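You operate a simulated robot arm through the tools that you are given. There is no shell and no other tool.

You run a simulated robot arm. Do the job below in one go: nothing can be reset, and whatever is moved stays where it is left.

TASK
Leak-test the clamped valve and put it in the tray the display names.
Fine: shut the bleed, pump to 4 bar or more, press the green TEST button; bleed to 0.0 before you free the clamp.
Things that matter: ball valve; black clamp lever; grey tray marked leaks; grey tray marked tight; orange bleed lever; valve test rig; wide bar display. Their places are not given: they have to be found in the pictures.

It is judged by the outcome, as a careful person would: the job done as asked, and still so three seconds after it is handed in. It fails if anything else is knocked over, pushed out of place, dropped, spilled or broken.

THE ROBOT
A 7-joint arm with a two-finger parallel gripper, fixed in place. Base frame: the origin is at the foot of the arm, x ahead of it, y to its left, z up; the work surface is at about z = 0.784. Lengths are in m, angles in rad, forces in N, time in s.
With the tool pointing down near the work surface it reaches from about 0.22 to 0.68 m from the base axis. Its first joint turns from -1.152 to 1.152 rad. Payload 2.4 kg.
Tool frame: the origin (TCP) lies between the finger pads and is the grasp point; the fingertips stand 0.03 m ahead of it; z points along the fingers, y is the line along which they close. The gripper opens to 0.094 m. The fingers are 0.028 m wide and 0.01 m thick; the gripper's body (0.05 by 0.096 m) begins 0.055 m behind the TCP.
Orientation is told as [roll, pitch, yaw] about the base's x, y, z axes, in that order, counted from this pose: with the fingers straight down and closing along the base's y, the tool's x points along the base's -x, its y along +y and its z along -z.

THE INTERFACE
- The arm moves only by the tool step_arm. Its argument "steps" is a list of rows, each a list of 7 numbers: the shift along the base's x, y, z in units of 25 mm (1.0 is 25 mm), then the turn, a rotation vector about the base's x, y, z in units of 6 degrees (1.0 is 6 degrees), then the opening, from 0 (shut) to 1 (fully open). In form: [[tx, ty, tz, ax, ay, az, fingers], ...]. A call has 1 to 20 rows; each row shifts and turns the commanded pose from where the row before left it. A call with a number of a shift or a turn outside -1 to 1 is refused whole. A row lasts 0.2 s, in which the tool goes at most 0.05 m and 0.15 rad; a call with a longer step from one row to the next is refused whole, and so is a gripper value outside its range. A pose out of reach is approached as far as the arm can. The call stops where the force on the tool passes 90 N (or 10 N more than at its start, if that is more) or the arm is blocked; 0.2 s more then pass. The fingers move at their own pace (about 0.153 m/s each) and stop on an object; they squeeze with about 37 N. The grip force told is the motor's: it shows also when the fingers shut on nothing. Time passes only in rows, and 0.2 s behind the last, so rows that do not move let the fingers close. The reply holds the time, the measured pose of the TCP, the force on the tool along the base axes, the opening and the grip force, in the units named above and with some noise, with the torque about the TCP (base axes, N m) and any sound that the robot's microphone picked up.
- Cameras (640 x 400 px; columns grow to the right, rows downward): "scene" is fixed at [0.0516, 0.4895, 1.4453]; the picture's right is [-0.58, -0.81, 0.00], its down [-0.45, 0.32, -0.83] and it looks along [0.68, -0.48, -0.56] (base axes); focal length 333 px, centre (320, 200). "wrist" rides on the gripper at [0.076, 0.014, -0.103] in the tool frame; the picture's right is [-0.18, 0.98, 0.00], its down [-0.75, -0.14, -0.64] and it looks along [-0.63, -0.12, 0.77] (tool axes); focal length 243 px, centre (320, 200).
- grab_frame(camera): a new picture of that camera. It takes no simulated time.
- measure_at(camera, pixels): there is no depth. For up to 12 entries [column, row, z] of the newest picture of that camera ("zoom" is the newest enlarged one), the place [x, y] in the base frame at which the ray of that pixel passes the height z, good to about 0.003 m. It takes no simulated time.
- zoom(camera, box): a new picture of the part [left, top, right, bottom] of that camera's present view, enlarged. It takes no simulated time.
- finish_job(): hands the job in; it is judged then, once.

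Leave the gripper open and the arm clear of the work at the hand-in unless told otherwise.

The tools are called after "Call:" as name(argument=value, ...) on one line, values as JSON. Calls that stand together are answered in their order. step_arm: Moves the arm, as the interface text tells. Its arguments: {"type":"object","properties":{"steps":{"type":"array","items":{"type":"array","items":{"type":"number"}}}},"required":["steps"]} The other tools are called the same way: grab_frame (camera) takes a picture; measure_at (camera, pixels) gives the place at which the rays of pixels pass given heights; zoom (camera, box) takes an enlarged picture of a part of a camera's view; finish_job () hands the job in.

At the start:

```text
time: 0.0
tcp_pos: [0.4126, -0.0892, 1.139]
tool_rot: [-0.001, -0.002, 0.001]
contact_force: [-1.0, -0.2, -0.2]
moment: [0.0, 0.0, -0.02]
finger_gap: 0.094
grasp_force: 0.0
```

scene: 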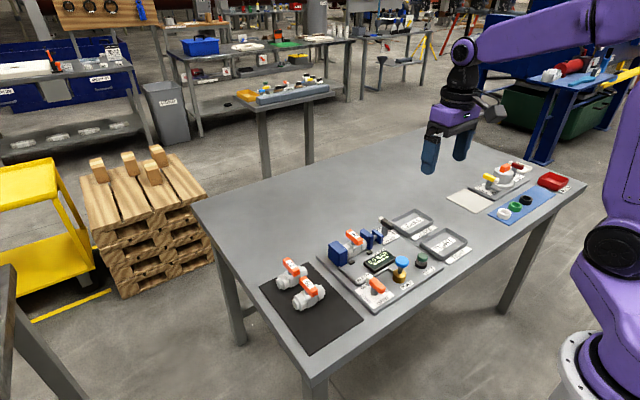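
wrist: 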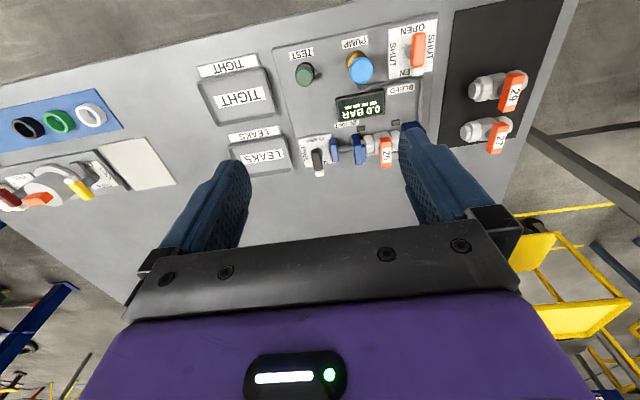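

I see the rig in the middle of the table, with a display, green button, blue/yellow pump knob, orange bleed lever, clamped valve and two trays. I'll enlarge both views to read the details.

Call:
zoom(camera="scene", box=[310, 195, 480, 315])

Call:
zoom(camera="wrist", box=[190, 10, 450, 180])

```text
3.33 times, centred on (395, 255) of scene
```

zoom: 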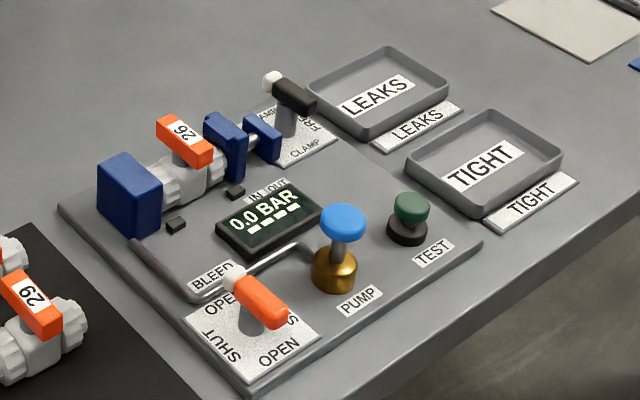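

```text
2.35 times, centred on (320, 95) of wrist
```

zoom: 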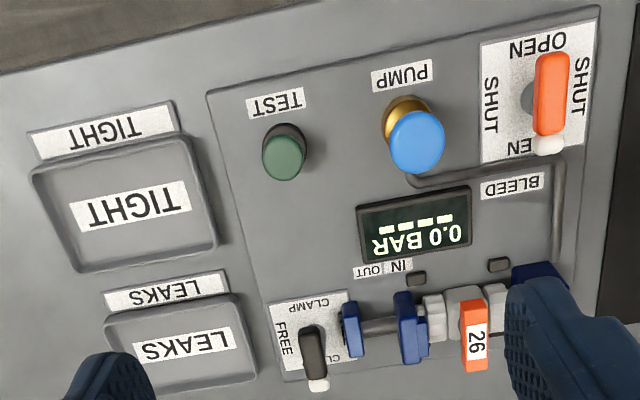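

Next I measure the main parts in the wrist zoom at two heights each, so I can triangulate against the scene view.

Call:
measure_at(camera="zoom", pixels=[[552, 60, 0.8], [552, 60, 0.86], [550, 145, 0.8], [550, 145, 0.86], [418, 140, 0.8], [418, 140, 0.88], [285, 155, 0.8], [285, 155, 0.86], [312, 340, 0.8], [312, 340, 0.88], [318, 385, 0.8], [318, 385, 0.88]])

Call:
measure_at(camera="scene", pixels=[[382, 289, 0.8], [382, 289, 0.86], [369, 278, 0.8], [369, 278, 0.86], [402, 261, 0.8], [402, 261, 0.88], [422, 257, 0.8], [422, 257, 0.86], [388, 224, 0.8], [388, 224, 0.88], [380, 219, 0.8], [380, 219, 0.88]])

Call:
zoom(camera="scene", box=[320, 220, 400, 270])

```text
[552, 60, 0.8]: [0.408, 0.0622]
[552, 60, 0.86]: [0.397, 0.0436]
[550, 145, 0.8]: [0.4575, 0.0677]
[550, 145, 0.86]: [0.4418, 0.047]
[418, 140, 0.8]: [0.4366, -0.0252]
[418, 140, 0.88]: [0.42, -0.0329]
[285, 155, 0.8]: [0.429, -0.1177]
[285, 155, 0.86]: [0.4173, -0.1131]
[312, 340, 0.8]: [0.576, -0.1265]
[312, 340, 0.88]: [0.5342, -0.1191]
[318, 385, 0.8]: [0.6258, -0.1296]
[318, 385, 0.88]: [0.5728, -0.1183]
```

```text
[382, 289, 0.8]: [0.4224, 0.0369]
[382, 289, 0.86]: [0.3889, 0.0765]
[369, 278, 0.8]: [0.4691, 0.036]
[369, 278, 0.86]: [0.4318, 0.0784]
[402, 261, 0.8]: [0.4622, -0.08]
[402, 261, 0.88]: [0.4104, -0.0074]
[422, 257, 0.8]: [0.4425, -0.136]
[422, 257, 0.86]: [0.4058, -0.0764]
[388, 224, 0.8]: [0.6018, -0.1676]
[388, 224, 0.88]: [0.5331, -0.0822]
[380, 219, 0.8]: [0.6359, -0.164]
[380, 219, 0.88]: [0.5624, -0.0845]
```

```text
8.00 times, centred on (360, 245) of scene
```

zoom: 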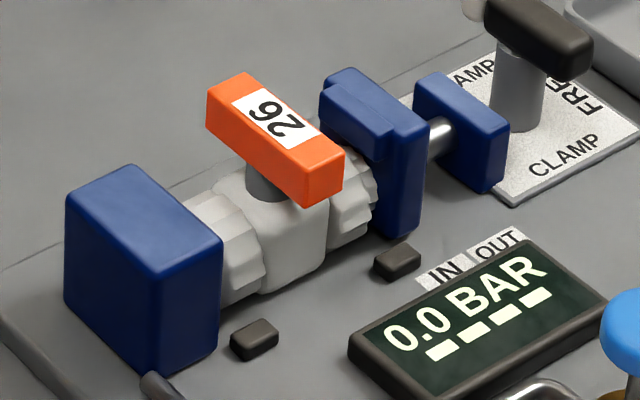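

The bleed lever points along x at about (0.43, 0.055, z 0.83), lined up with OPEN. The pump knob is near (0.426, -0.030, 0.855), the TEST button near (0.427, -0.116, 0.82), and the clamp lever near (0.57, -0.123, 0.84). I'll pull back and lower a little for a closer wrist view.

Call:
step_arm(steps=[[-1, 0.5, -0.8, 0, 0, 0, 1], [-1, 0.5, -0.8, 0, 0, 0, 1], [-1, 0.5, -0.8, 0, 0, 0, 1], [-1, 0.5, -0.8, 0, 0, 0, 1], [0, 0, 0, 0, 0, 0, 1]])

Call:
grab_frame(camera="wrist")

Call:
zoom(camera="wrist", box=[180, 20, 480, 210])

```text
time: 1.2
tcp_pos: [0.3106, -0.0397, 1.0598]
tool_rot: [0.001, -0.002, -0.001]
contact_force: [-0.4, -0.9, -0.3]
moment: [0.02, 0.01, -0.02]
finger_gap: 0.0941
grasp_force: 0.1
```

```text
taken
```

wrist: 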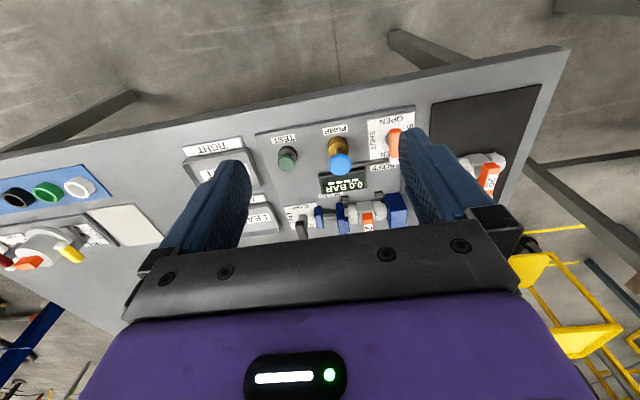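

```text
2.11 times, centred on (330, 115) of wrist
```

zoom: 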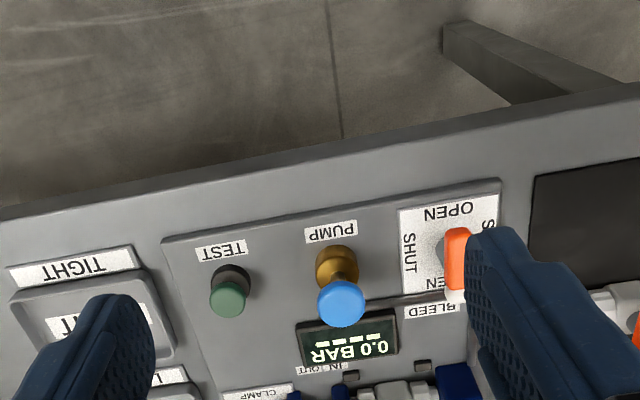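

The wrist camera looks ahead from the robot's side, so I need to be further forward. I'll move to about x 0.44, y -0.12, z 1.0 to look at the clamp lever.

Call:
step_arm(steps=[[1, -0.6, -0.4, 0, 0, 0, 1], [1, -0.6, -0.4, 0, 0, 0, 1], [1, -0.6, -0.4, 0, 0, 0, 1], [1, -0.6, -0.4, 0, 0, 0, 1], [1, -0.6, -0.4, 0, 0, 0, 1], [0, 0, 0, 0, 0, 0, 1]])

Call:
grab_frame(camera="wrist")

Call:
zoom(camera="wrist", box=[200, 0, 460, 240])

```text
time: 2.6
tcp_pos: [0.4373, -0.1148, 1.0097]
tool_rot: [-0.001, -0.001, 0.001]
contact_force: [-0.6, -0.2, -0.3]
moment: [0.03, -0.02, 0.02]
finger_gap: 0.0939
grasp_force: 0.0
```

```text
taken
```

wrist: 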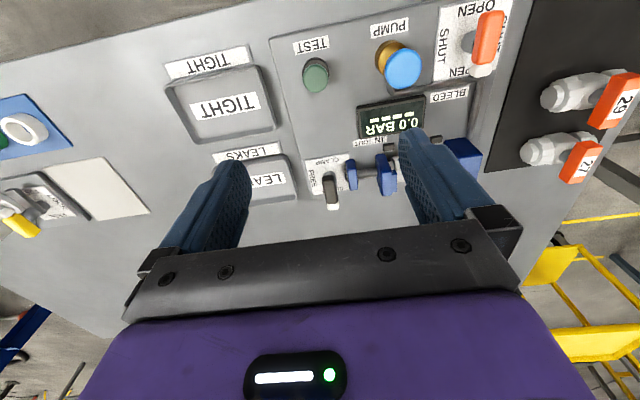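

```text
1.67 times, centred on (330, 120) of wrist
```

zoom: 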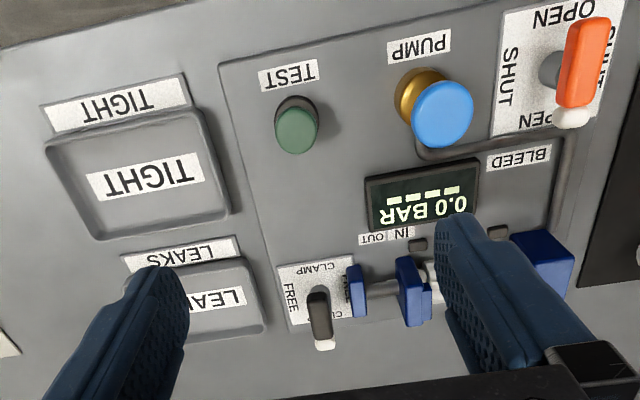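

Both dials have OPEN/SHUT and CLAMP/FREE at right angles, so each lever needs a quarter turn. I'll measure the lever ends, pivots, buttons and trays from this zoom.

Call:
measure_at(camera="zoom", pixels=[[588, 20, 0.83], [574, 118, 0.83], [552, 70, 0.8], [508, 75, 0.798], [442, 112, 0.855], [420, 92, 0.8], [296, 130, 0.82], [320, 318, 0.842], [324, 345, 0.842], [320, 296, 0.842], [138, 175, 0.79], [215, 300, 0.79]])

Call:
zoom(camera="scene", box=[340, 260, 420, 310])

Call:
zoom(camera="scene", box=[355, 205, 435, 255])

```text
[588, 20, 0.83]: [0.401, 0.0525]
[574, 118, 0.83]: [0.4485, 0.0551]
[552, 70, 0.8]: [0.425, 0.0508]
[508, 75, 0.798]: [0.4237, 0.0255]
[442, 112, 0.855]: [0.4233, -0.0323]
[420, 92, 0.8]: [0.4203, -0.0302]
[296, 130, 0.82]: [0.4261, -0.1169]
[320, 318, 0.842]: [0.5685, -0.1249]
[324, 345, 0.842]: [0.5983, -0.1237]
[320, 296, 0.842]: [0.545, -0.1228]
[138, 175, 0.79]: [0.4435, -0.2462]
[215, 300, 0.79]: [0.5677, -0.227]
```

```text
8.00 times, centred on (380, 285) of scene
```

zoom: 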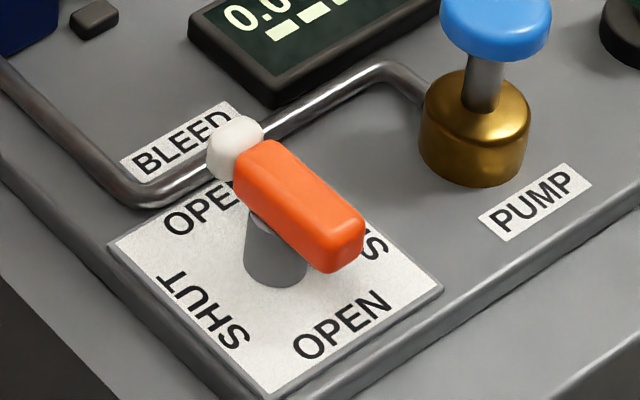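

```text
8.00 times, centred on (395, 230) of scene
```

zoom: 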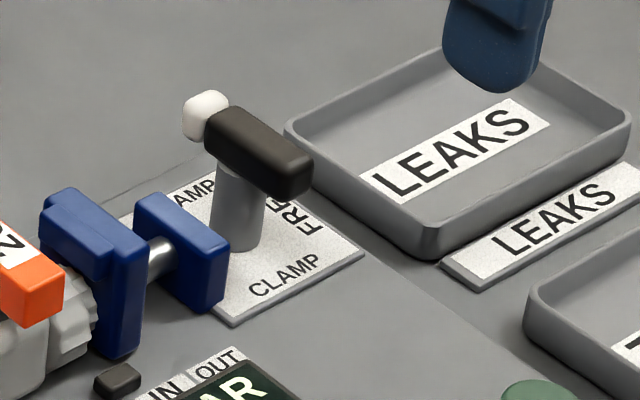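

The bleed lever's centre and pivot are near (0.425, 0.0525), with its top at about z 0.835. I'll move above it with the fingers part-closed.

Call:
step_arm(steps=[[-0.07, 0.956, -0.4, 0, 0, 0, 0.4], [-0.07, 0.956, -0.4, 0, 0, 0, 0.4], [-0.07, 0.956, -0.4, 0, 0, 0, 0.4], [-0.07, 0.956, -0.4, 0, 0, 0, 0.4], [-0.07, 0.956, -0.4, 0, 0, 0, 0.4], [-0.07, 0.956, -0.4, 0, 0, 0, 0.4], [-0.07, 0.956, -0.4, 0, 0, 0, 0.4], [0, 0, 0, 0, 0, 0, 0.4]])

Call:
grab_frame(camera="wrist")

Call:
zoom(camera="scene", box=[310, 190, 470, 310])

```text
time: 4.4
tcp_pos: [0.4273, 0.0523, 0.9399]
tool_rot: [0.0, 0.001, 0.0]
contact_force: [0.2, 0.7, -0.1]
moment: [-0.04, 0.01, 0.04]
finger_gap: 0.0376
grasp_force: 0.0
```

```text
taken
```

wrist: 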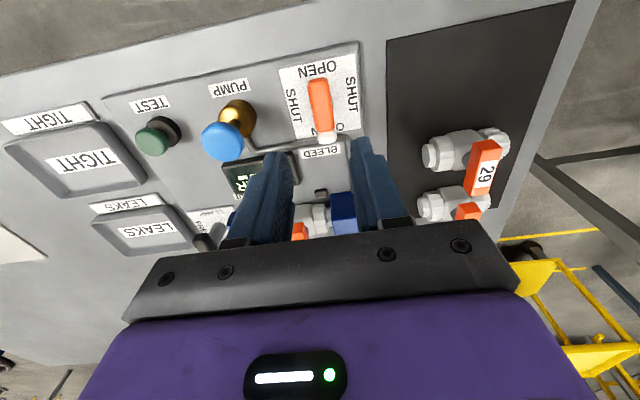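

```text
3.33 times, centred on (390, 250) of scene
```

zoom: 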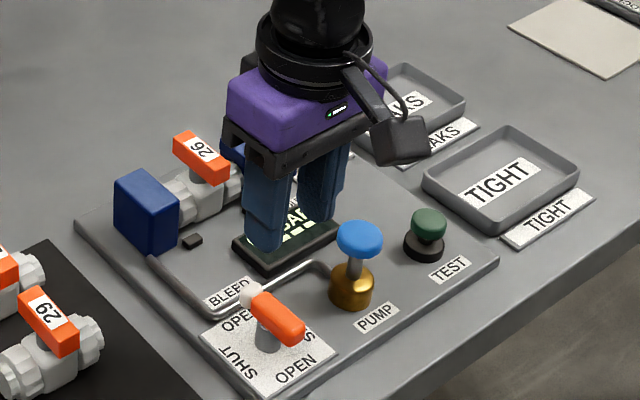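

I'll check the lever again from this closer picture, where its ends are at (318,80) and (330,138).

Call:
measure_at(camera="wrist", pixels=[[318, 78, 0.835], [330, 140, 0.835], [323, 108, 0.835], [323, 108, 0.825], [219, 141, 0.86], [238, 112, 0.81]])

```text
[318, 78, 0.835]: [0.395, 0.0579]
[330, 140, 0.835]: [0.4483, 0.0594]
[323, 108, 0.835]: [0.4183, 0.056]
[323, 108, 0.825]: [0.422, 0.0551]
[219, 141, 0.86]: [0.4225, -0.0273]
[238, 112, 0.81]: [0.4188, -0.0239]
```

Lever centre y is about 0.055 and the pivot x is about 0.424. I'll go down over it to z 0.835 with the fingers straddling it.

Call:
step_arm(steps=[[-0.11, 0.08, -0.8, 0, 0, 0, 0.4], [0, 0, -0.8, 0, 0, 0, 0.4], [0, 0, -0.8, 0, 0, 0, 0.4], [0, 0, -0.8, 0, 0, 0, 0.4], [0, 0, -0.6, 0, 0, 0, 0.4], [0, 0, -0.3, 0, 0, 0, 0.4], [0, 0, 0, 0, 0, 0, 0.4]])

Call:
zoom(camera="scene", box=[310, 220, 470, 320])

```text
time: 6.0
tcp_pos: [0.4216, 0.056, 0.8367]
tool_rot: [0.002, 0.001, 0.001]
contact_force: [-0.6, -0.1, -0.2]
moment: [0.02, 0.02, -0.03]
finger_gap: 0.0377
grasp_force: 0.0
```

```text
4.00 times, centred on (390, 270) of scene
```

zoom: 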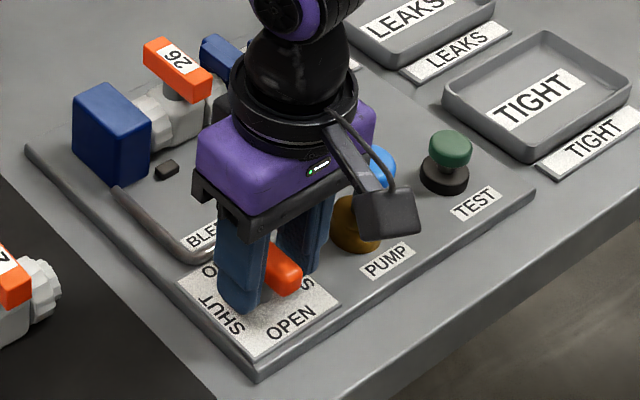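

The fingers straddle the lever cleanly, so I'll close on it.

Call:
step_arm(steps=[[0, 0, 0, 0, 0, 0, 0.2], [0, 0, 0, 0, 0, 0, 0.1], [0, 0, 0, 0, 0, 0, 0.1], [0, 0, 0, 0, 0, 0, 0.1]])

```text
time: 7.0
tcp_pos: [0.4239, 0.0552, 0.8357]
tool_rot: [-0.001, 0.0, 0.002]
contact_force: [1.5, 6.6, -6.5]
moment: [0.01, -0.32, 0.03]
finger_gap: 0.0225
grasp_force: 44.8
```

The fingers hold the lever, with a gap of 22.5 mm. I'll start the turn carefully and watch the moment.

Call:
step_arm(steps=[[0, 0, 0, 0, 0, 1, 0.1], [0, 0, 0, 0, 0, 1, 0.1], [0, 0, 0, 0, 0, 1, 0.1], [0, 0, 0, 0, 0, 1, 0.1]])

Call:
zoom(camera="scene", box=[310, 220, 470, 320])

```text
time: 8.0
tcp_pos: [0.4235, 0.0554, 0.8368]
tool_rot: [0.0, -0.003, 0.41]
contact_force: [5.1, 8.4, -6.0]
moment: [0.06, 0.05, -2.28]
finger_gap: 0.0328
grasp_force: 44.7
```

```text
4.00 times, centred on (390, 270) of scene
```

zoom: 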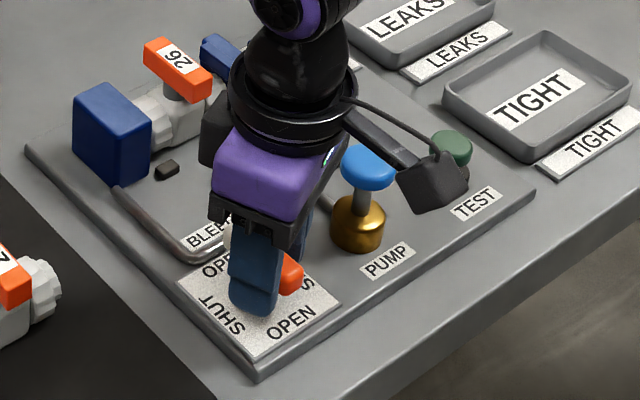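

The lever didn't follow: the moment is -2.3 and the gap is growing, so this direction looks stopped. I'll go back and try the other way.

Call:
step_arm(steps=[[0, 0, 0, 0, 0, -1, 0.1], [0, 0, 0, 0, 0, -1, 0.1], [0, 0, 0, 0, 0, -1, 0.1], [0, 0, 0, 0, 0, -1, 0.1], [0, 0, 0, 0, 0, -1, 0.1], [0, 0, 0, 0, 0, -1, 0.1]])

Call:
zoom(camera="scene", box=[310, 220, 470, 320])

```text
time: 9.4
tcp_pos: [0.4216, 0.0562, 0.8374]
tool_rot: [0.0, 0.0, -0.207]
contact_force: [-0.7, 22.6, -1.9]
moment: [0.33, 1.32, 0.15]
finger_gap: 0.0224
grasp_force: 44.1
```

```text
4.00 times, centred on (390, 270) of scene
```

zoom: 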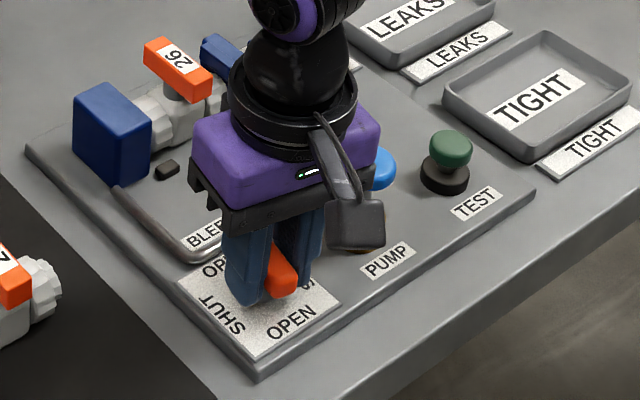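

The lever turns this way: the gap is steady and the moment small. A side force of 22 N suggests my turning centre is slightly off. I'll measure the pivot stub's base, seen earlier in the scene view at about (374.4, 294), and the lever now.

Call:
grab_frame(camera="scene")

Call:
measure_at(camera="scene", pixels=[[374.4, 294, 0.796], [374.4, 294, 0.8], [374.4, 294, 0.804], [353.5, 290.5, 0.798], [395.4, 286.0, 0.798], [374.1, 309.6, 0.798]])

Call:
grab_frame(camera="wrist")

```text
taken
```

scene: 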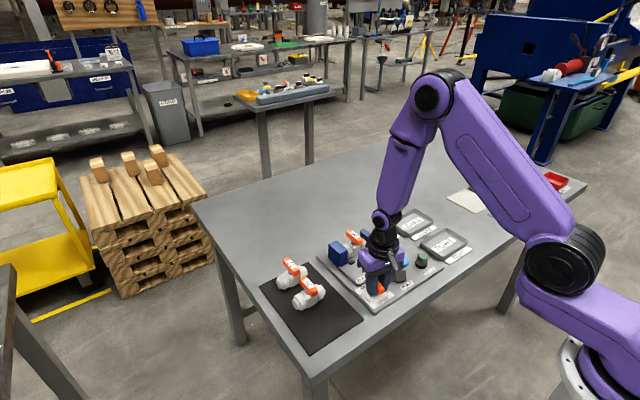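

```text
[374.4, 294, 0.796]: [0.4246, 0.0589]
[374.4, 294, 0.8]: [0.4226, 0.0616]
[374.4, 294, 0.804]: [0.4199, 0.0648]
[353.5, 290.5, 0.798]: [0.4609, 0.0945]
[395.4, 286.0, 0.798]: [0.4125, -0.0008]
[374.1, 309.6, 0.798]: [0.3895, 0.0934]
```

```text
taken
```

wrist: 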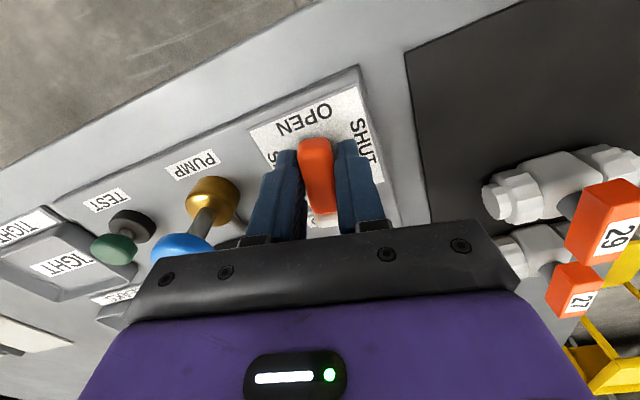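

The pivot appears to be at about (0.425, 0.057). I'll shift 1.5 mm in +y to relieve the side force and keep turning.

Call:
step_arm(steps=[[0.04, 0.06, 0, 0, 0, 0, 0.1], [0, 0, 0, 0, 0, -1, 0.1], [0, 0, 0, 0, 0, -1, 0.1]])

```text
time: 10.2
tcp_pos: [0.4235, 0.0581, 0.8375]
tool_rot: [-0.001, 0.0, -0.417]
contact_force: [-15.1, 25.9, 19.0]
moment: [-0.11, -0.54, 0.11]
finger_gap: 0.0222
grasp_force: 44.4
```

The forces are still pushing the tool toward -x/+y, so I'll follow them and continue.

Call:
step_arm(steps=[[-0.06, 0.08, 0, 0, 0, 0, 0.1], [0, 0, 0, 0, 0, -1, 0.1], [0, 0, 0, 0, 0, -1, 0.1]])

```text
time: 11.0
tcp_pos: [0.423, 0.0593, 0.8367]
tool_rot: [0.002, -0.002, -0.63]
contact_force: [1.0, 21.6, -3.8]
moment: [0.46, 0.65, 0.13]
finger_gap: 0.0227
grasp_force: 45.0
```

Call:
step_arm(steps=[[0, 0.06, 0, 0, 0, 0, 0.1], [0, 0, 0, 0, 0, -1, 0.1], [0, 0, 0, 0, 0, -1, 0.1], [0, 0, 0, 0, 0, -1, 0.1]])

Call:
grab_frame(camera="wrist")

Call:
zoom(camera="scene", box=[310, 220, 470, 320])

```text
time: 12.0
tcp_pos: [0.4226, 0.0609, 0.8372]
tool_rot: [0.004, -0.004, -0.944]
contact_force: [13.6, 15.9, -9.4]
moment: [-0.51, -0.49, 0.13]
finger_gap: 0.0222
grasp_force: 45.2
```

```text
taken
```

wrist: 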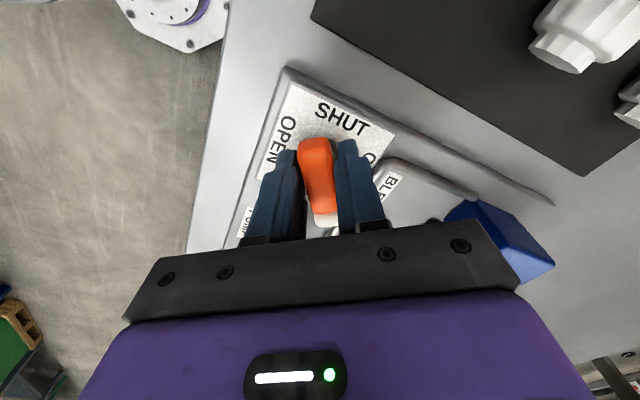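

```text
4.00 times, centred on (390, 270) of scene
```

zoom: 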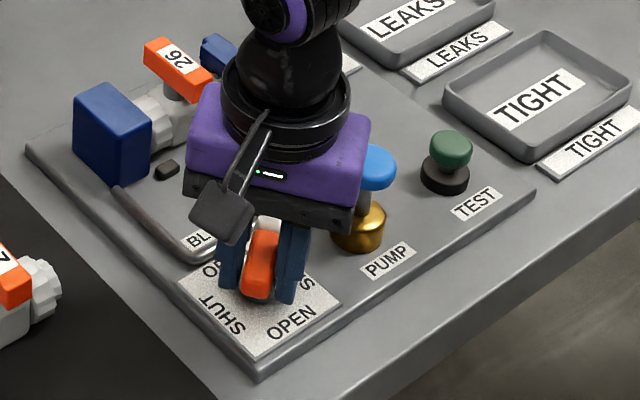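

The lever is past halfway, at about 54°, with the SHUT label ahead of the orange end. I'll continue with small corrections.

Call:
step_arm(steps=[[0.06, 0.06, 0, 0, 0, 0, 0.1], [0, 0, 0, 0, 0, -1, 0.1], [0, 0, 0, 0, 0, -1, 0.1], [0.04, 0.02, 0, 0, 0, -1, 0.1]])

```text
time: 13.0
tcp_pos: [0.4268, 0.0613, 0.8386]
tool_rot: [0.005, -0.001, -1.26]
contact_force: [18.5, 1.2, -19.2]
moment: [-1.08, -0.39, 0.12]
finger_gap: 0.0224
grasp_force: 44.8
```

Call:
step_arm(steps=[[0.08, 0, 0, 0, 0, -1, 0.1], [0.02, 0, 0, 0, 0, -1, 0.1], [0.02, 0, 0, 0, 0, -1, 0.1]])

Call:
grab_frame(camera="wrist")

Call:
zoom(camera="scene", box=[310, 220, 470, 320])

```text
time: 13.8
tcp_pos: [0.4275, 0.0607, 0.8369]
tool_rot: [0.004, -0.001, -1.574]
contact_force: [13.7, -3.1, -5.1]
moment: [-0.64, -0.14, 0.19]
finger_gap: 0.0225
grasp_force: 45.1
```

```text
taken
```

wrist: 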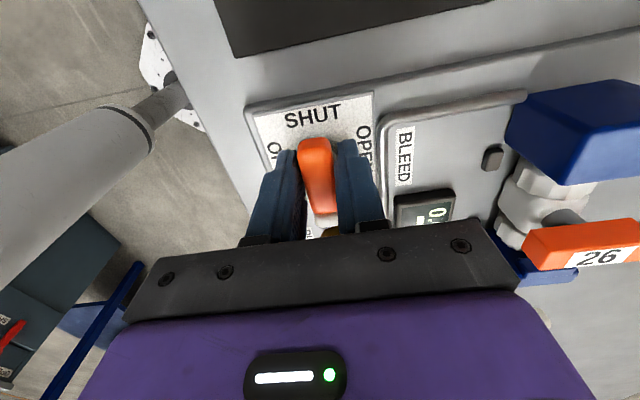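

```text
4.00 times, centred on (390, 270) of scene
```

zoom: 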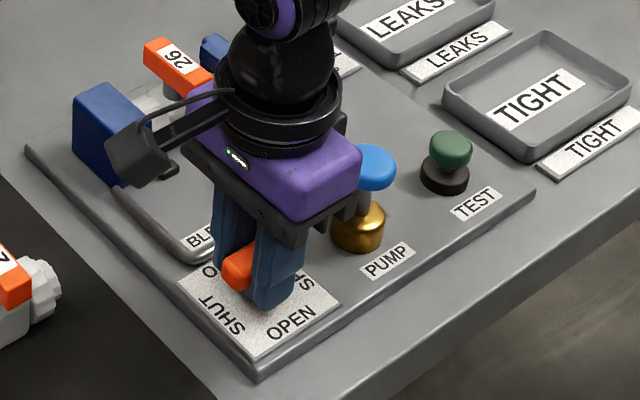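

The lever is now at about 90° with SHUT ahead. I'll nudge it a touch further, release, lift, and turn the wrist back to neutral while moving toward the pump.

Call:
step_arm(steps=[[0.03, 0, 0, 0, 0, -0.4, 0.1], [0, 0, 0, 0, 0, 0, 0.1], [0, 0, 0, 0, 0, 0, 0.35], [0, 0, 0, 0, 0, 0, 0.35], [0, 0, 0.5, 0, 0, 0, 0.35], [0, 0, 1, 0, 0, 0, 0.35], [0, 0, 1, 0, 0, 0, 0.35], [0, 0, 1, 0, 0, 0, 0.35], [0, 0, 0, 0, 0, 0, 0.35]])

Call:
zoom(camera="scene", box=[310, 220, 470, 320])

```text
time: 15.8
tcp_pos: [0.4275, 0.0611, 0.9236]
tool_rot: [0.0, 0.0, -1.612]
contact_force: [0.3, 0.0, 0.0]
moment: [-0.01, 0.03, 0.02]
finger_gap: 0.0327
grasp_force: 0.1
```

```text
4.00 times, centred on (390, 270) of scene
```

zoom: 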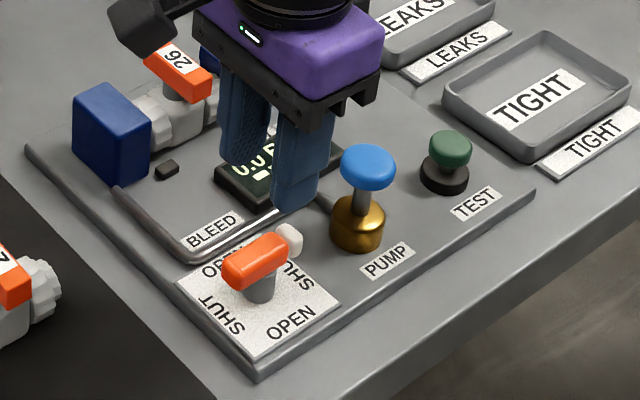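

The bleed lever now lies along y, on SHUT. I'll move over the pump knob with the fingers closed and the wrist turned back.

Call:
step_arm(steps=[[0, -0.2, 0.2, 0, 0, 0.96, 0], [0, -0.23, 0.2, 0, 0, 0.96, 0], [0, -0.23, 0, 0, 0, 0.96, 0], [0, -0.23, 0, 0, 0, 0.96, 0], [0, -0.23, 0, 0, 0, 0.96, 0], [0, -0.23, 0, 0, 0, 0.96, 0], [-0.02, -0.23, 0, 0, 0, 0.96, 0], [-0.02, -0.23, 0, 0, 0, 0.96, 0], [-0.02, -0.23, 0, 0, 0, 0.96, 0], [-0.02, -0.23, 0, 0, 0, 0.96, 0], [-0.02, -0.23, 0, 0, 0, 0.96, 0], [-0.02, -0.23, 0, 0, 0, 0.96, 0], [-0.02, -0.23, 0, 0, 0, 0.96, 0], [-0.02, -0.23, 0, 0, 0, 0.96, 0], [0, -0.23, 0, 0, 0, 0.96, 0], [0, -0.22, 0, 0, 0, 0.96, 0], [0, 0, 0, 0, 0, 0, 0]])

Call:
grab_frame(camera="wrist")

Call:
zoom(camera="scene", box=[310, 200, 470, 300])

```text
time: 19.4
tcp_pos: [0.4242, -0.03, 0.9354]
tool_rot: [-0.001, 0.001, -0.002]
contact_force: [0.1, 0.9, 1.0]
moment: [0.0, 0.01, 0.0]
finger_gap: 0.0001
grasp_force: 33.3
```

```text
taken
```

wrist: 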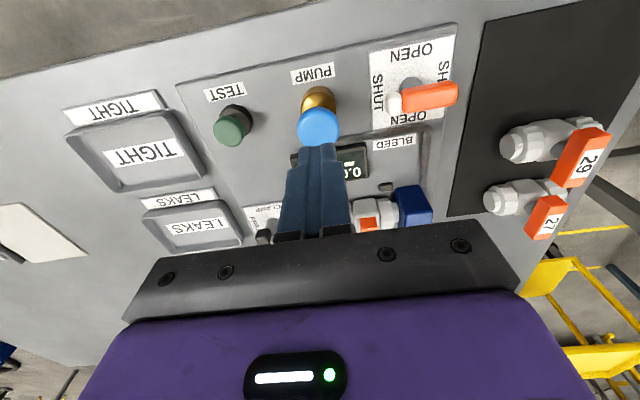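

```text
4.00 times, centred on (390, 250) of scene
```

zoom: 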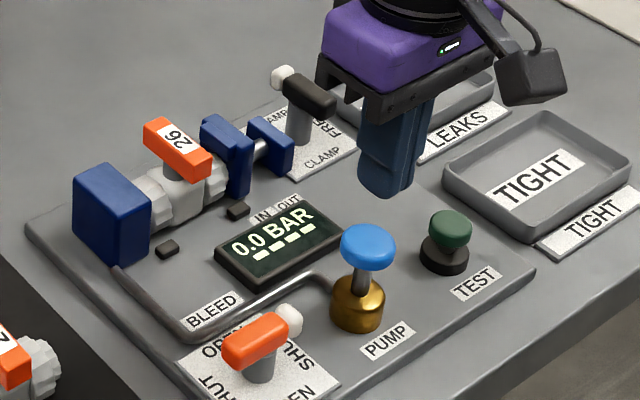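

The wrist view shows the knob at (318,127), just ahead of the fingertips. I'll check its position.

Call:
measure_at(camera="wrist", pixels=[[318, 125, 0.86], [318, 125, 0.85], [318, 97, 0.81], [232, 130, 0.82], [234, 115, 0.8]])

Call:
measure_at(camera="scene", pixels=[[402, 262, 0.86], [402, 262, 0.85]])

```text
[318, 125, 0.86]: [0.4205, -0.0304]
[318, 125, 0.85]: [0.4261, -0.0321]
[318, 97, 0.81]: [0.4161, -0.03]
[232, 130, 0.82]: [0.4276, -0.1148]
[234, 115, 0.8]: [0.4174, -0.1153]
```

```text
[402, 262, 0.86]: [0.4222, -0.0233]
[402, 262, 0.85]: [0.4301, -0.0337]
```

The knob is at about (0.424, -0.030), directly below the fingertips. I'll go down until I touch it and then press a short way.

Call:
step_arm(steps=[[0, 0, -0.6, 0, 0, 0, 0], [0, 0, -0.6, 0, 0, 0, 0], [0, 0, -0.3, 0, 0, 0, 0], [0, 0, -0.3, 0, 0, 0, 0], [0, 0, 0, 0, 0, 0, 0]])

Call:
zoom(camera="scene", box=[310, 200, 470, 300])

```text
time: 20.6
tcp_pos: [0.4238, -0.0299, 0.89]
tool_rot: [0.001, 0.001, -0.005]
contact_force: [0.5, -0.5, -0.3]
moment: [-0.02, -0.01, 0.03]
finger_gap: 0.0002
grasp_force: 32.9
```

```text
4.00 times, centred on (390, 250) of scene
```

zoom: 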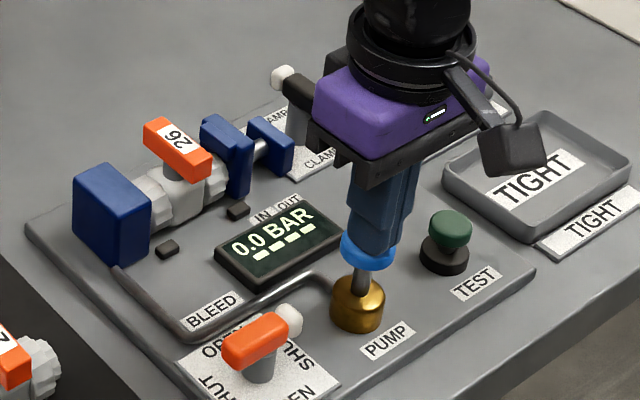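

The fingertips sit over the knob. I'll press down about 22 mm.

Call:
step_arm(steps=[[0, 0, -0.3, 0, 0, 0, 0], [0, 0, -0.3, 0, 0, 0, 0], [0, 0, -0.3, 0, 0, 0, 0], [0, 0, 0, 0, 0, 0, 0]])

Call:
zoom(camera="scene", box=[310, 200, 470, 300])

```text
time: 21.6
tcp_pos: [0.424, -0.0298, 0.8674]
tool_rot: [-0.001, -0.001, -0.006]
contact_force: [-10.5, -1.1, 51.0]
moment: [-0.12, 0.15, 0.03]
finger_gap: 0.0
grasp_force: 33.0
```

```text
4.00 times, centred on (390, 250) of scene
```

zoom: 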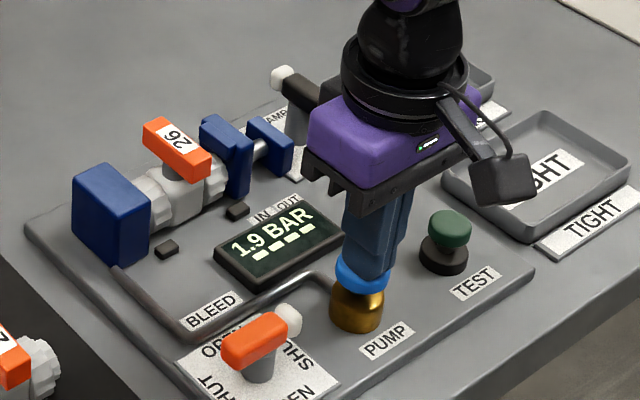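

One stroke gave 1.9 bar, so pumping works. I'll do two more strokes.

Call:
step_arm(steps=[[0, 0, 0.5, 0, 0, 0, 0], [0, 0, 0.6, 0, 0, 0, 0], [0, 0, 0, 0, 0, 0, 0], [0, 0, 0, 0, 0, 0, 0], [0, 0, -0.5, 0, 0, 0, 0], [0, 0, -0.3, 0, 0, 0, 0], [0, 0, -0.3, 0, 0, 0, 0], [0, 0, 0, 0, 0, 0, 0]])

Call:
zoom(camera="scene", box=[310, 200, 470, 300])

```text
time: 23.4
tcp_pos: [0.4234, -0.0292, 0.8681]
tool_rot: [0.0, 0.0, -0.005]
contact_force: [-9.5, -4.2, 51.0]
moment: [-0.16, 0.05, -0.04]
finger_gap: 0.0
grasp_force: 33.3
```

```text
4.00 times, centred on (390, 250) of scene
```

zoom: 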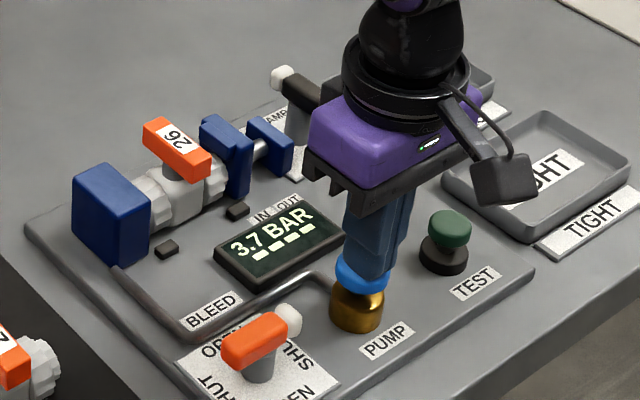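

The display reads 3.7 bar. One more stroke, then I'll lift clear.

Call:
step_arm(steps=[[0, 0, 0.5, 0, 0, 0, 0], [0, 0, 0.6, 0, 0, 0, 0], [0, 0, 0, 0, 0, 0, 0], [0, 0, 0, 0, 0, 0, 0], [0, 0, -0.5, 0, 0, 0, 0], [0, 0, -0.3, 0, 0, 0, 0], [0, 0, -0.3, 0, 0, 0, 0], [0, 0, 0, 0, 0, 0, 0], [0, 0, 0.6, 0, 0, 0, 0], [0, 0, 0.8, 0, 0, 0, 0], [0, 0, 0.6, 0, 0, 0, 0]])

Call:
zoom(camera="scene", box=[310, 200, 470, 300])

```text
time: 25.8
tcp_pos: [0.4249, -0.0296, 0.918]
tool_rot: [0.0, 0.0, -0.003]
contact_force: [-1.1, 0.1, 0.5]
moment: [0.02, 0.05, 0.04]
finger_gap: 0.0
grasp_force: 33.3
```

```text
4.00 times, centred on (390, 250) of scene
```

zoom: 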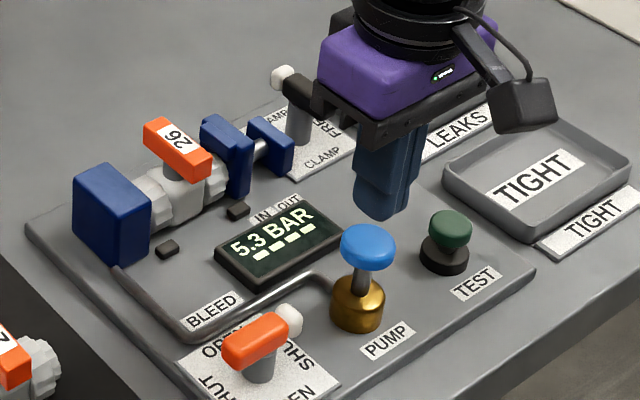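

The display reads 5.3 bar. I'll move over the TEST button at about (0.4265, -0.116) and come down to just above it.

Call:
step_arm(steps=[[0.02, -0.86, 0, 0, 0, 0, 0], [0.02, -0.86, 0, 0, 0, 0, 0], [0.02, -0.86, 0, 0, 0, 0, 0], [0, -0.86, 0, 0, 0, 0, 0], [0, 0, -0.8, 0, 0, 0, 0], [0, 0, -0.8, 0, 0, 0, 0], [0, 0, -0.4, 0, 0, 0, 0], [0, 0, 0, 0, 0, 0, 0]])

Call:
zoom(camera="scene", box=[310, 200, 470, 300])

Call:
grab_frame(camera="wrist")

```text
time: 27.6
tcp_pos: [0.426, -0.1167, 0.8663]
tool_rot: [-0.001, 0.0, -0.006]
contact_force: [0.4, 0.5, 0.6]
moment: [0.01, -0.01, -0.02]
finger_gap: 0.0
grasp_force: 33.2
```

```text
4.00 times, centred on (390, 250) of scene
```

zoom: 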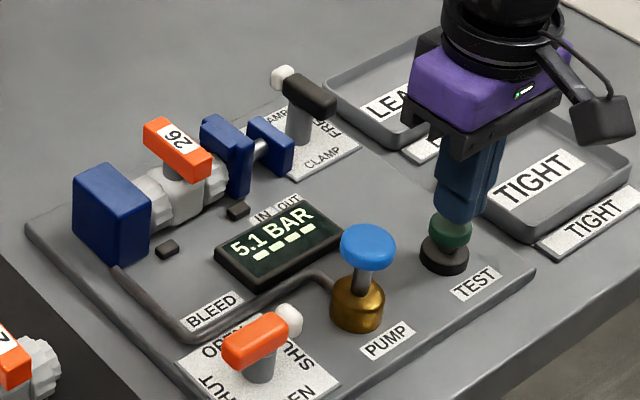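

```text
taken
```

wrist: 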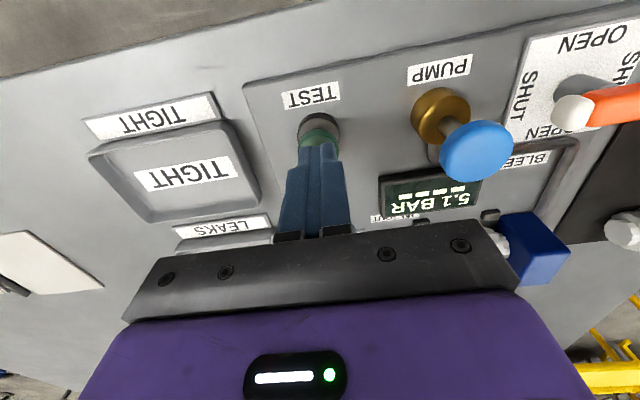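

The reading is 5.1 bar, falling slowly but still above 4, and the fingertips are over the TEST button. I'll press it in small steps.

Call:
step_arm(steps=[[0, 0, -0.3, 0, 0, 0, 0], [0, 0, -0.25, 0, 0, 0, 0], [0, 0, -0.25, 0, 0, 0, 0], [0, 0, 0, 0, 0, 0, 0]])

Call:
zoom(camera="scene", box=[310, 200, 470, 300])

```text
time: 28.6
tcp_pos: [0.426, -0.116, 0.8482]
tool_rot: [0.0, -0.002, -0.004]
contact_force: [-8.1, 7.1, 49.8]
moment: [0.08, 0.1, -0.11]
finger_gap: 0.0
grasp_force: 32.6
heard: click
```

```text
4.00 times, centred on (390, 250) of scene
```

zoom: 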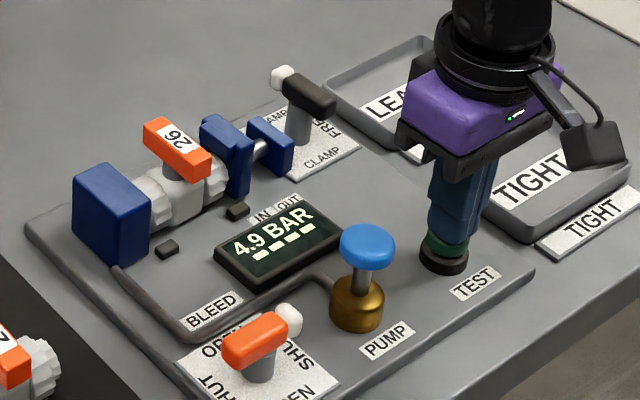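

I heard a click, and the display reads 4.9 bar. I'll lift off the button and wait a little for the verdict.

Call:
step_arm(steps=[[0, 0, 0.5, 0, 0, 0, 0], [0, 0, 0.8, 0, 0, 0, 0], [0, 0, 0.8, 0, 0, 0, 0], [0, 0, 0, 0, 0, 0, 0], [0, 0, 0, 0, 0, 0, 0]])

Call:
zoom(camera="scene", box=[310, 200, 470, 300])

```text
time: 29.8
tcp_pos: [0.4254, -0.1172, 0.899]
tool_rot: [0.001, 0.001, -0.003]
contact_force: [-0.6, -0.3, -0.4]
moment: [0.03, 0.02, 0.02]
finger_gap: 0.0
grasp_force: 33.1
```

```text
4.00 times, centred on (390, 250) of scene
```

zoom: 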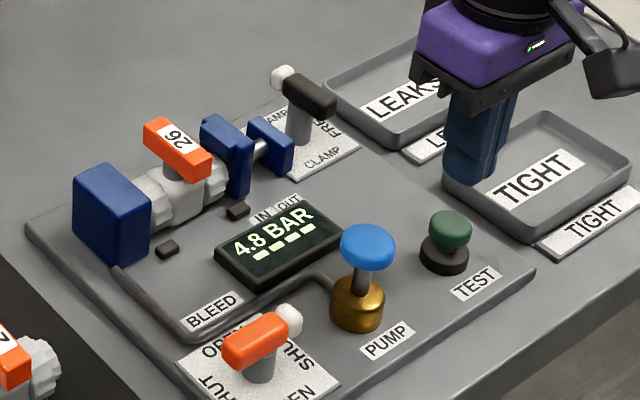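

No verdict yet, with 4.8 bar showing. I'll wait a couple of seconds while rising a bit.

Call:
step_arm(steps=[[0, 0, 0.5, 0, 0, 0, 0], [0, 0, 0, 0, 0, 0, 0], [0, 0, 0, 0, 0, 0, 0], [0, 0, 0, 0, 0, 0, 0], [0, 0, 0, 0, 0, 0, 0], [0, 0, 0, 0, 0, 0, 0], [0, 0, 0, 0, 0, 0, 0], [0, 0, 0, 0, 0, 0, 0], [0, 0, 0, 0, 0, 0, 0], [0, 0, 0, 0, 0, 0, 0]])

Call:
zoom(camera="scene", box=[350, 235, 410, 275])

```text
time: 32.0
tcp_pos: [0.4249, -0.1165, 0.9112]
tool_rot: [-0.002, 0.001, -0.004]
contact_force: [0.7, -0.3, 0.3]
moment: [0.04, 0.02, 0.0]
finger_gap: 0.0
grasp_force: 33.2
```

```text
10.00 times, centred on (380, 255) of scene
```

zoom: 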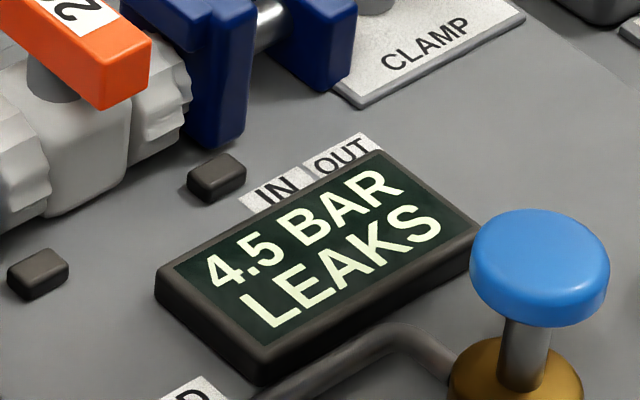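

The display says LEAKS at 4.5 bar, so the valve goes in the LEAKS tray. First I have to bleed the pressure. I'll return over the bleed lever pivot, about (0.4286, 0.0564), with the wrist turned -90°.

Call:
step_arm(steps=[[0, 0.2, 0.5, 0, 0, -1, 0.1], [0, 0.48, 0.5, 0, 0, -1, 0.2], [0, 0.48, 0, 0, 0, -1, 0.35], [0, 0.48, 0, 0, 0, -1, 0.35], [0, 0.48, 0, 0, 0, -1, 0.35], [0, 0.48, 0, 0, 0, -1, 0.35], [0.03, 0.48, 0, 0, 0, -1, 0.35], [0.03, 0.48, 0, 0, 0, -1, 0.35], [0.03, 0.48, 0, 0, 0, -1, 0.35], [0.03, 0.48, 0, 0, 0, -1, 0.35], [0.02, 0.48, 0, 0, 0, -1, 0.35], [0, 0.48, 0, 0, 0, -1, 0.35], [0, 0.48, 0, 0, 0, -1, 0.35], [0, 0.48, 0, 0, 0, -1, 0.35], [0, 0.48, 0, 0, 0, -1, 0.35], [0, 0, 0, 0, 0, 0, 0.35]])

Call:
grab_frame(camera="wrist")

Call:
zoom(camera="scene", box=[310, 200, 470, 300])

```text
time: 35.4
tcp_pos: [0.4287, 0.0573, 0.9367]
tool_rot: [0.001, -0.001, -1.576]
contact_force: [-0.2, 0.2, 0.0]
moment: [-0.04, 0.0, 0.01]
finger_gap: 0.0329
grasp_force: 0.0
```

```text
taken
```

wrist: 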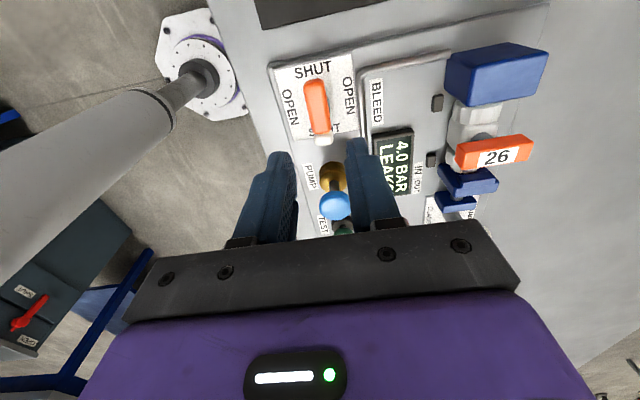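

```text
4.00 times, centred on (390, 250) of scene
```

zoom: 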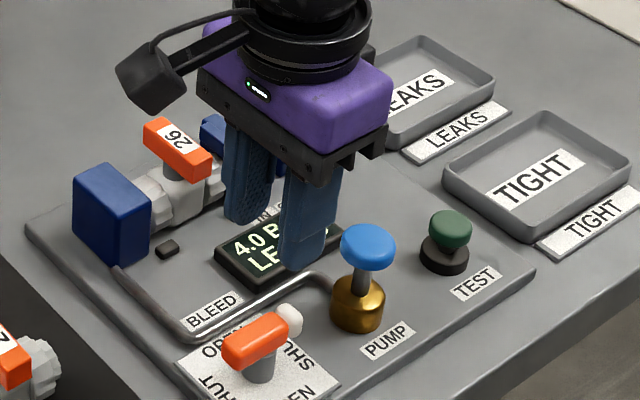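

I'm aligned above the lever, and LEAKS is still shown at 4.0 bar. I'll go down, close on the lever, and check the forces.

Call:
step_arm(steps=[[0, 0, -0.8, 0, 0, 0, 0.35], [0, 0, -0.8, 0, 0, 0, 0.35], [0, 0, -0.8, 0, 0, 0, 0.35], [0, 0, -0.8, 0, 0, 0, 0.35], [0, 0, -0.5, 0, 0, 0, 0.35], [0, 0, -0.3, 0, 0, 0, 0.35], [0, 0, 0, 0, 0, 0, 0.35], [0, 0, 0, 0, 0, 0, 0.1], [0, 0, 0, 0, 0, 0, 0.1], [0, 0, 0, 0, 0, 0, 0.1]])

```text
time: 37.6
tcp_pos: [0.4282, 0.0563, 0.836]
tool_rot: [-0.003, 0.002, -1.574]
contact_force: [-9.5, -0.5, -2.1]
moment: [-0.07, 0.01, 0.14]
finger_gap: 0.0221
grasp_force: 45.3
```

The grip is good. I'll turn the lever back +90° toward OPEN in stages.

Call:
step_arm(steps=[[-0.03, 0, 0, 0, 0, 1, 0.1], [0, 0, 0, 0, 0, 1, 0.1], [0, 0, 0, 0, 0, 1, 0.1], [0, 0, 0, 0, 0, 1, 0.1], [0, 0, 0, 0, 0, 1, 0.1]])

```text
time: 38.8
tcp_pos: [0.4269, 0.0573, 0.8366]
tool_rot: [-0.006, 0.002, -1.048]
contact_force: [-8.2, -2.5, -34.1]
moment: [0.0, 0.02, -0.01]
finger_gap: 0.0225
grasp_force: 44.9
```

Call:
step_arm(steps=[[-0.02, 0, -0.05, 0, 0, 1, 0.1], [0, 0, 0, 0, 0, 1, 0.1], [0, 0, 0, 0, 0, 1, 0.1], [0, 0, 0, 0, 0, 1, 0.1], [0, 0, 0, 0, 0, 1, 0.1]])

```text
time: 40.0
tcp_pos: [0.4253, 0.0542, 0.8356]
tool_rot: [-0.001, 0.003, -0.529]
contact_force: [-19.5, -21.3, 24.4]
moment: [-0.56, -0.75, -0.03]
finger_gap: 0.0223
grasp_force: 44.4
```

Call:
step_arm(steps=[[-0.06, -0.07, 0.03, 0, 0, 0, 0.1], [0, 0, 0, 0, 0, 1, 0.1], [0, 0, 0, 0, 0, 1, 0.1], [0, 0, 0, 0, 0, 1, 0.1]])

Call:
zoom(camera="scene", box=[310, 210, 470, 310])

```text
time: 41.0
tcp_pos: [0.4268, 0.0557, 0.8358]
tool_rot: [0.0, 0.0, -0.211]
contact_force: [-1.9, -9.1, -4.1]
moment: [0.06, 0.15, -0.01]
finger_gap: 0.0223
grasp_force: 45.3
```

```text
4.00 times, centred on (390, 260) of scene
```

zoom: 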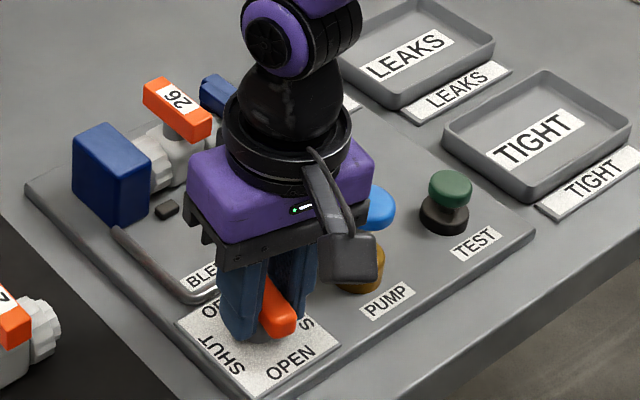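

The last 12° remain. After that I'll release and lift.

Call:
step_arm(steps=[[0, -0.03, 0, 0, 0, 1, 0.1], [0, 0, 0, 0, 0, 1, 0.1], [0, 0, 0, 0, 0, 0, 0.1], [0, 0, 0, 0, 0, 0, 0.4], [0, 0, 0, 0, 0, 0, 0.4], [0, 0, 0.6, 0, 0, 0, 0.4], [0, 0, 1, 0, 0, 0, 0.4], [0, 0, 1, 0, 0, 0, 0.4], [0, 0, 1, 0, 0, 0, 0.4], [0, 0, 0, 0, 0, 0, 0.4]])

Call:
zoom(camera="scene", box=[310, 210, 470, 310])

Call:
grab_frame(camera="wrist")

```text
time: 43.2
tcp_pos: [0.4264, 0.0539, 0.9265]
tool_rot: [0.002, 0.0, -0.004]
contact_force: [1.4, 0.2, 0.3]
moment: [-0.01, 0.02, 0.03]
finger_gap: 0.0377
grasp_force: 0.2
```

```text
4.00 times, centred on (390, 260) of scene
```

zoom: 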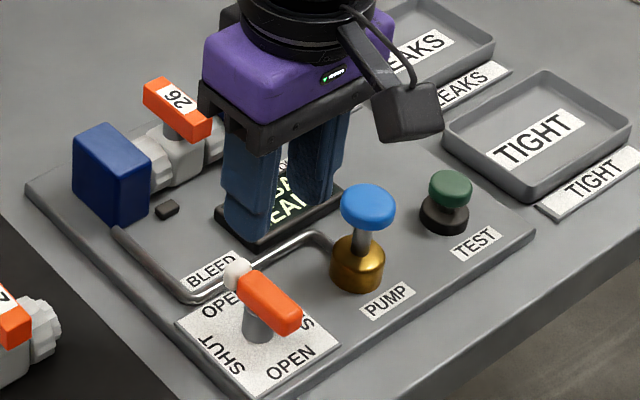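

```text
taken
```

wrist: 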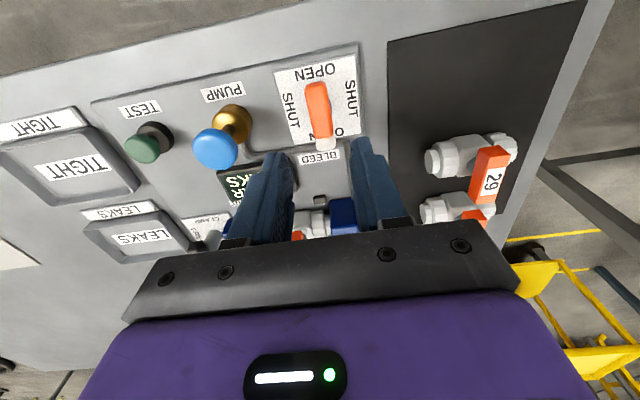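

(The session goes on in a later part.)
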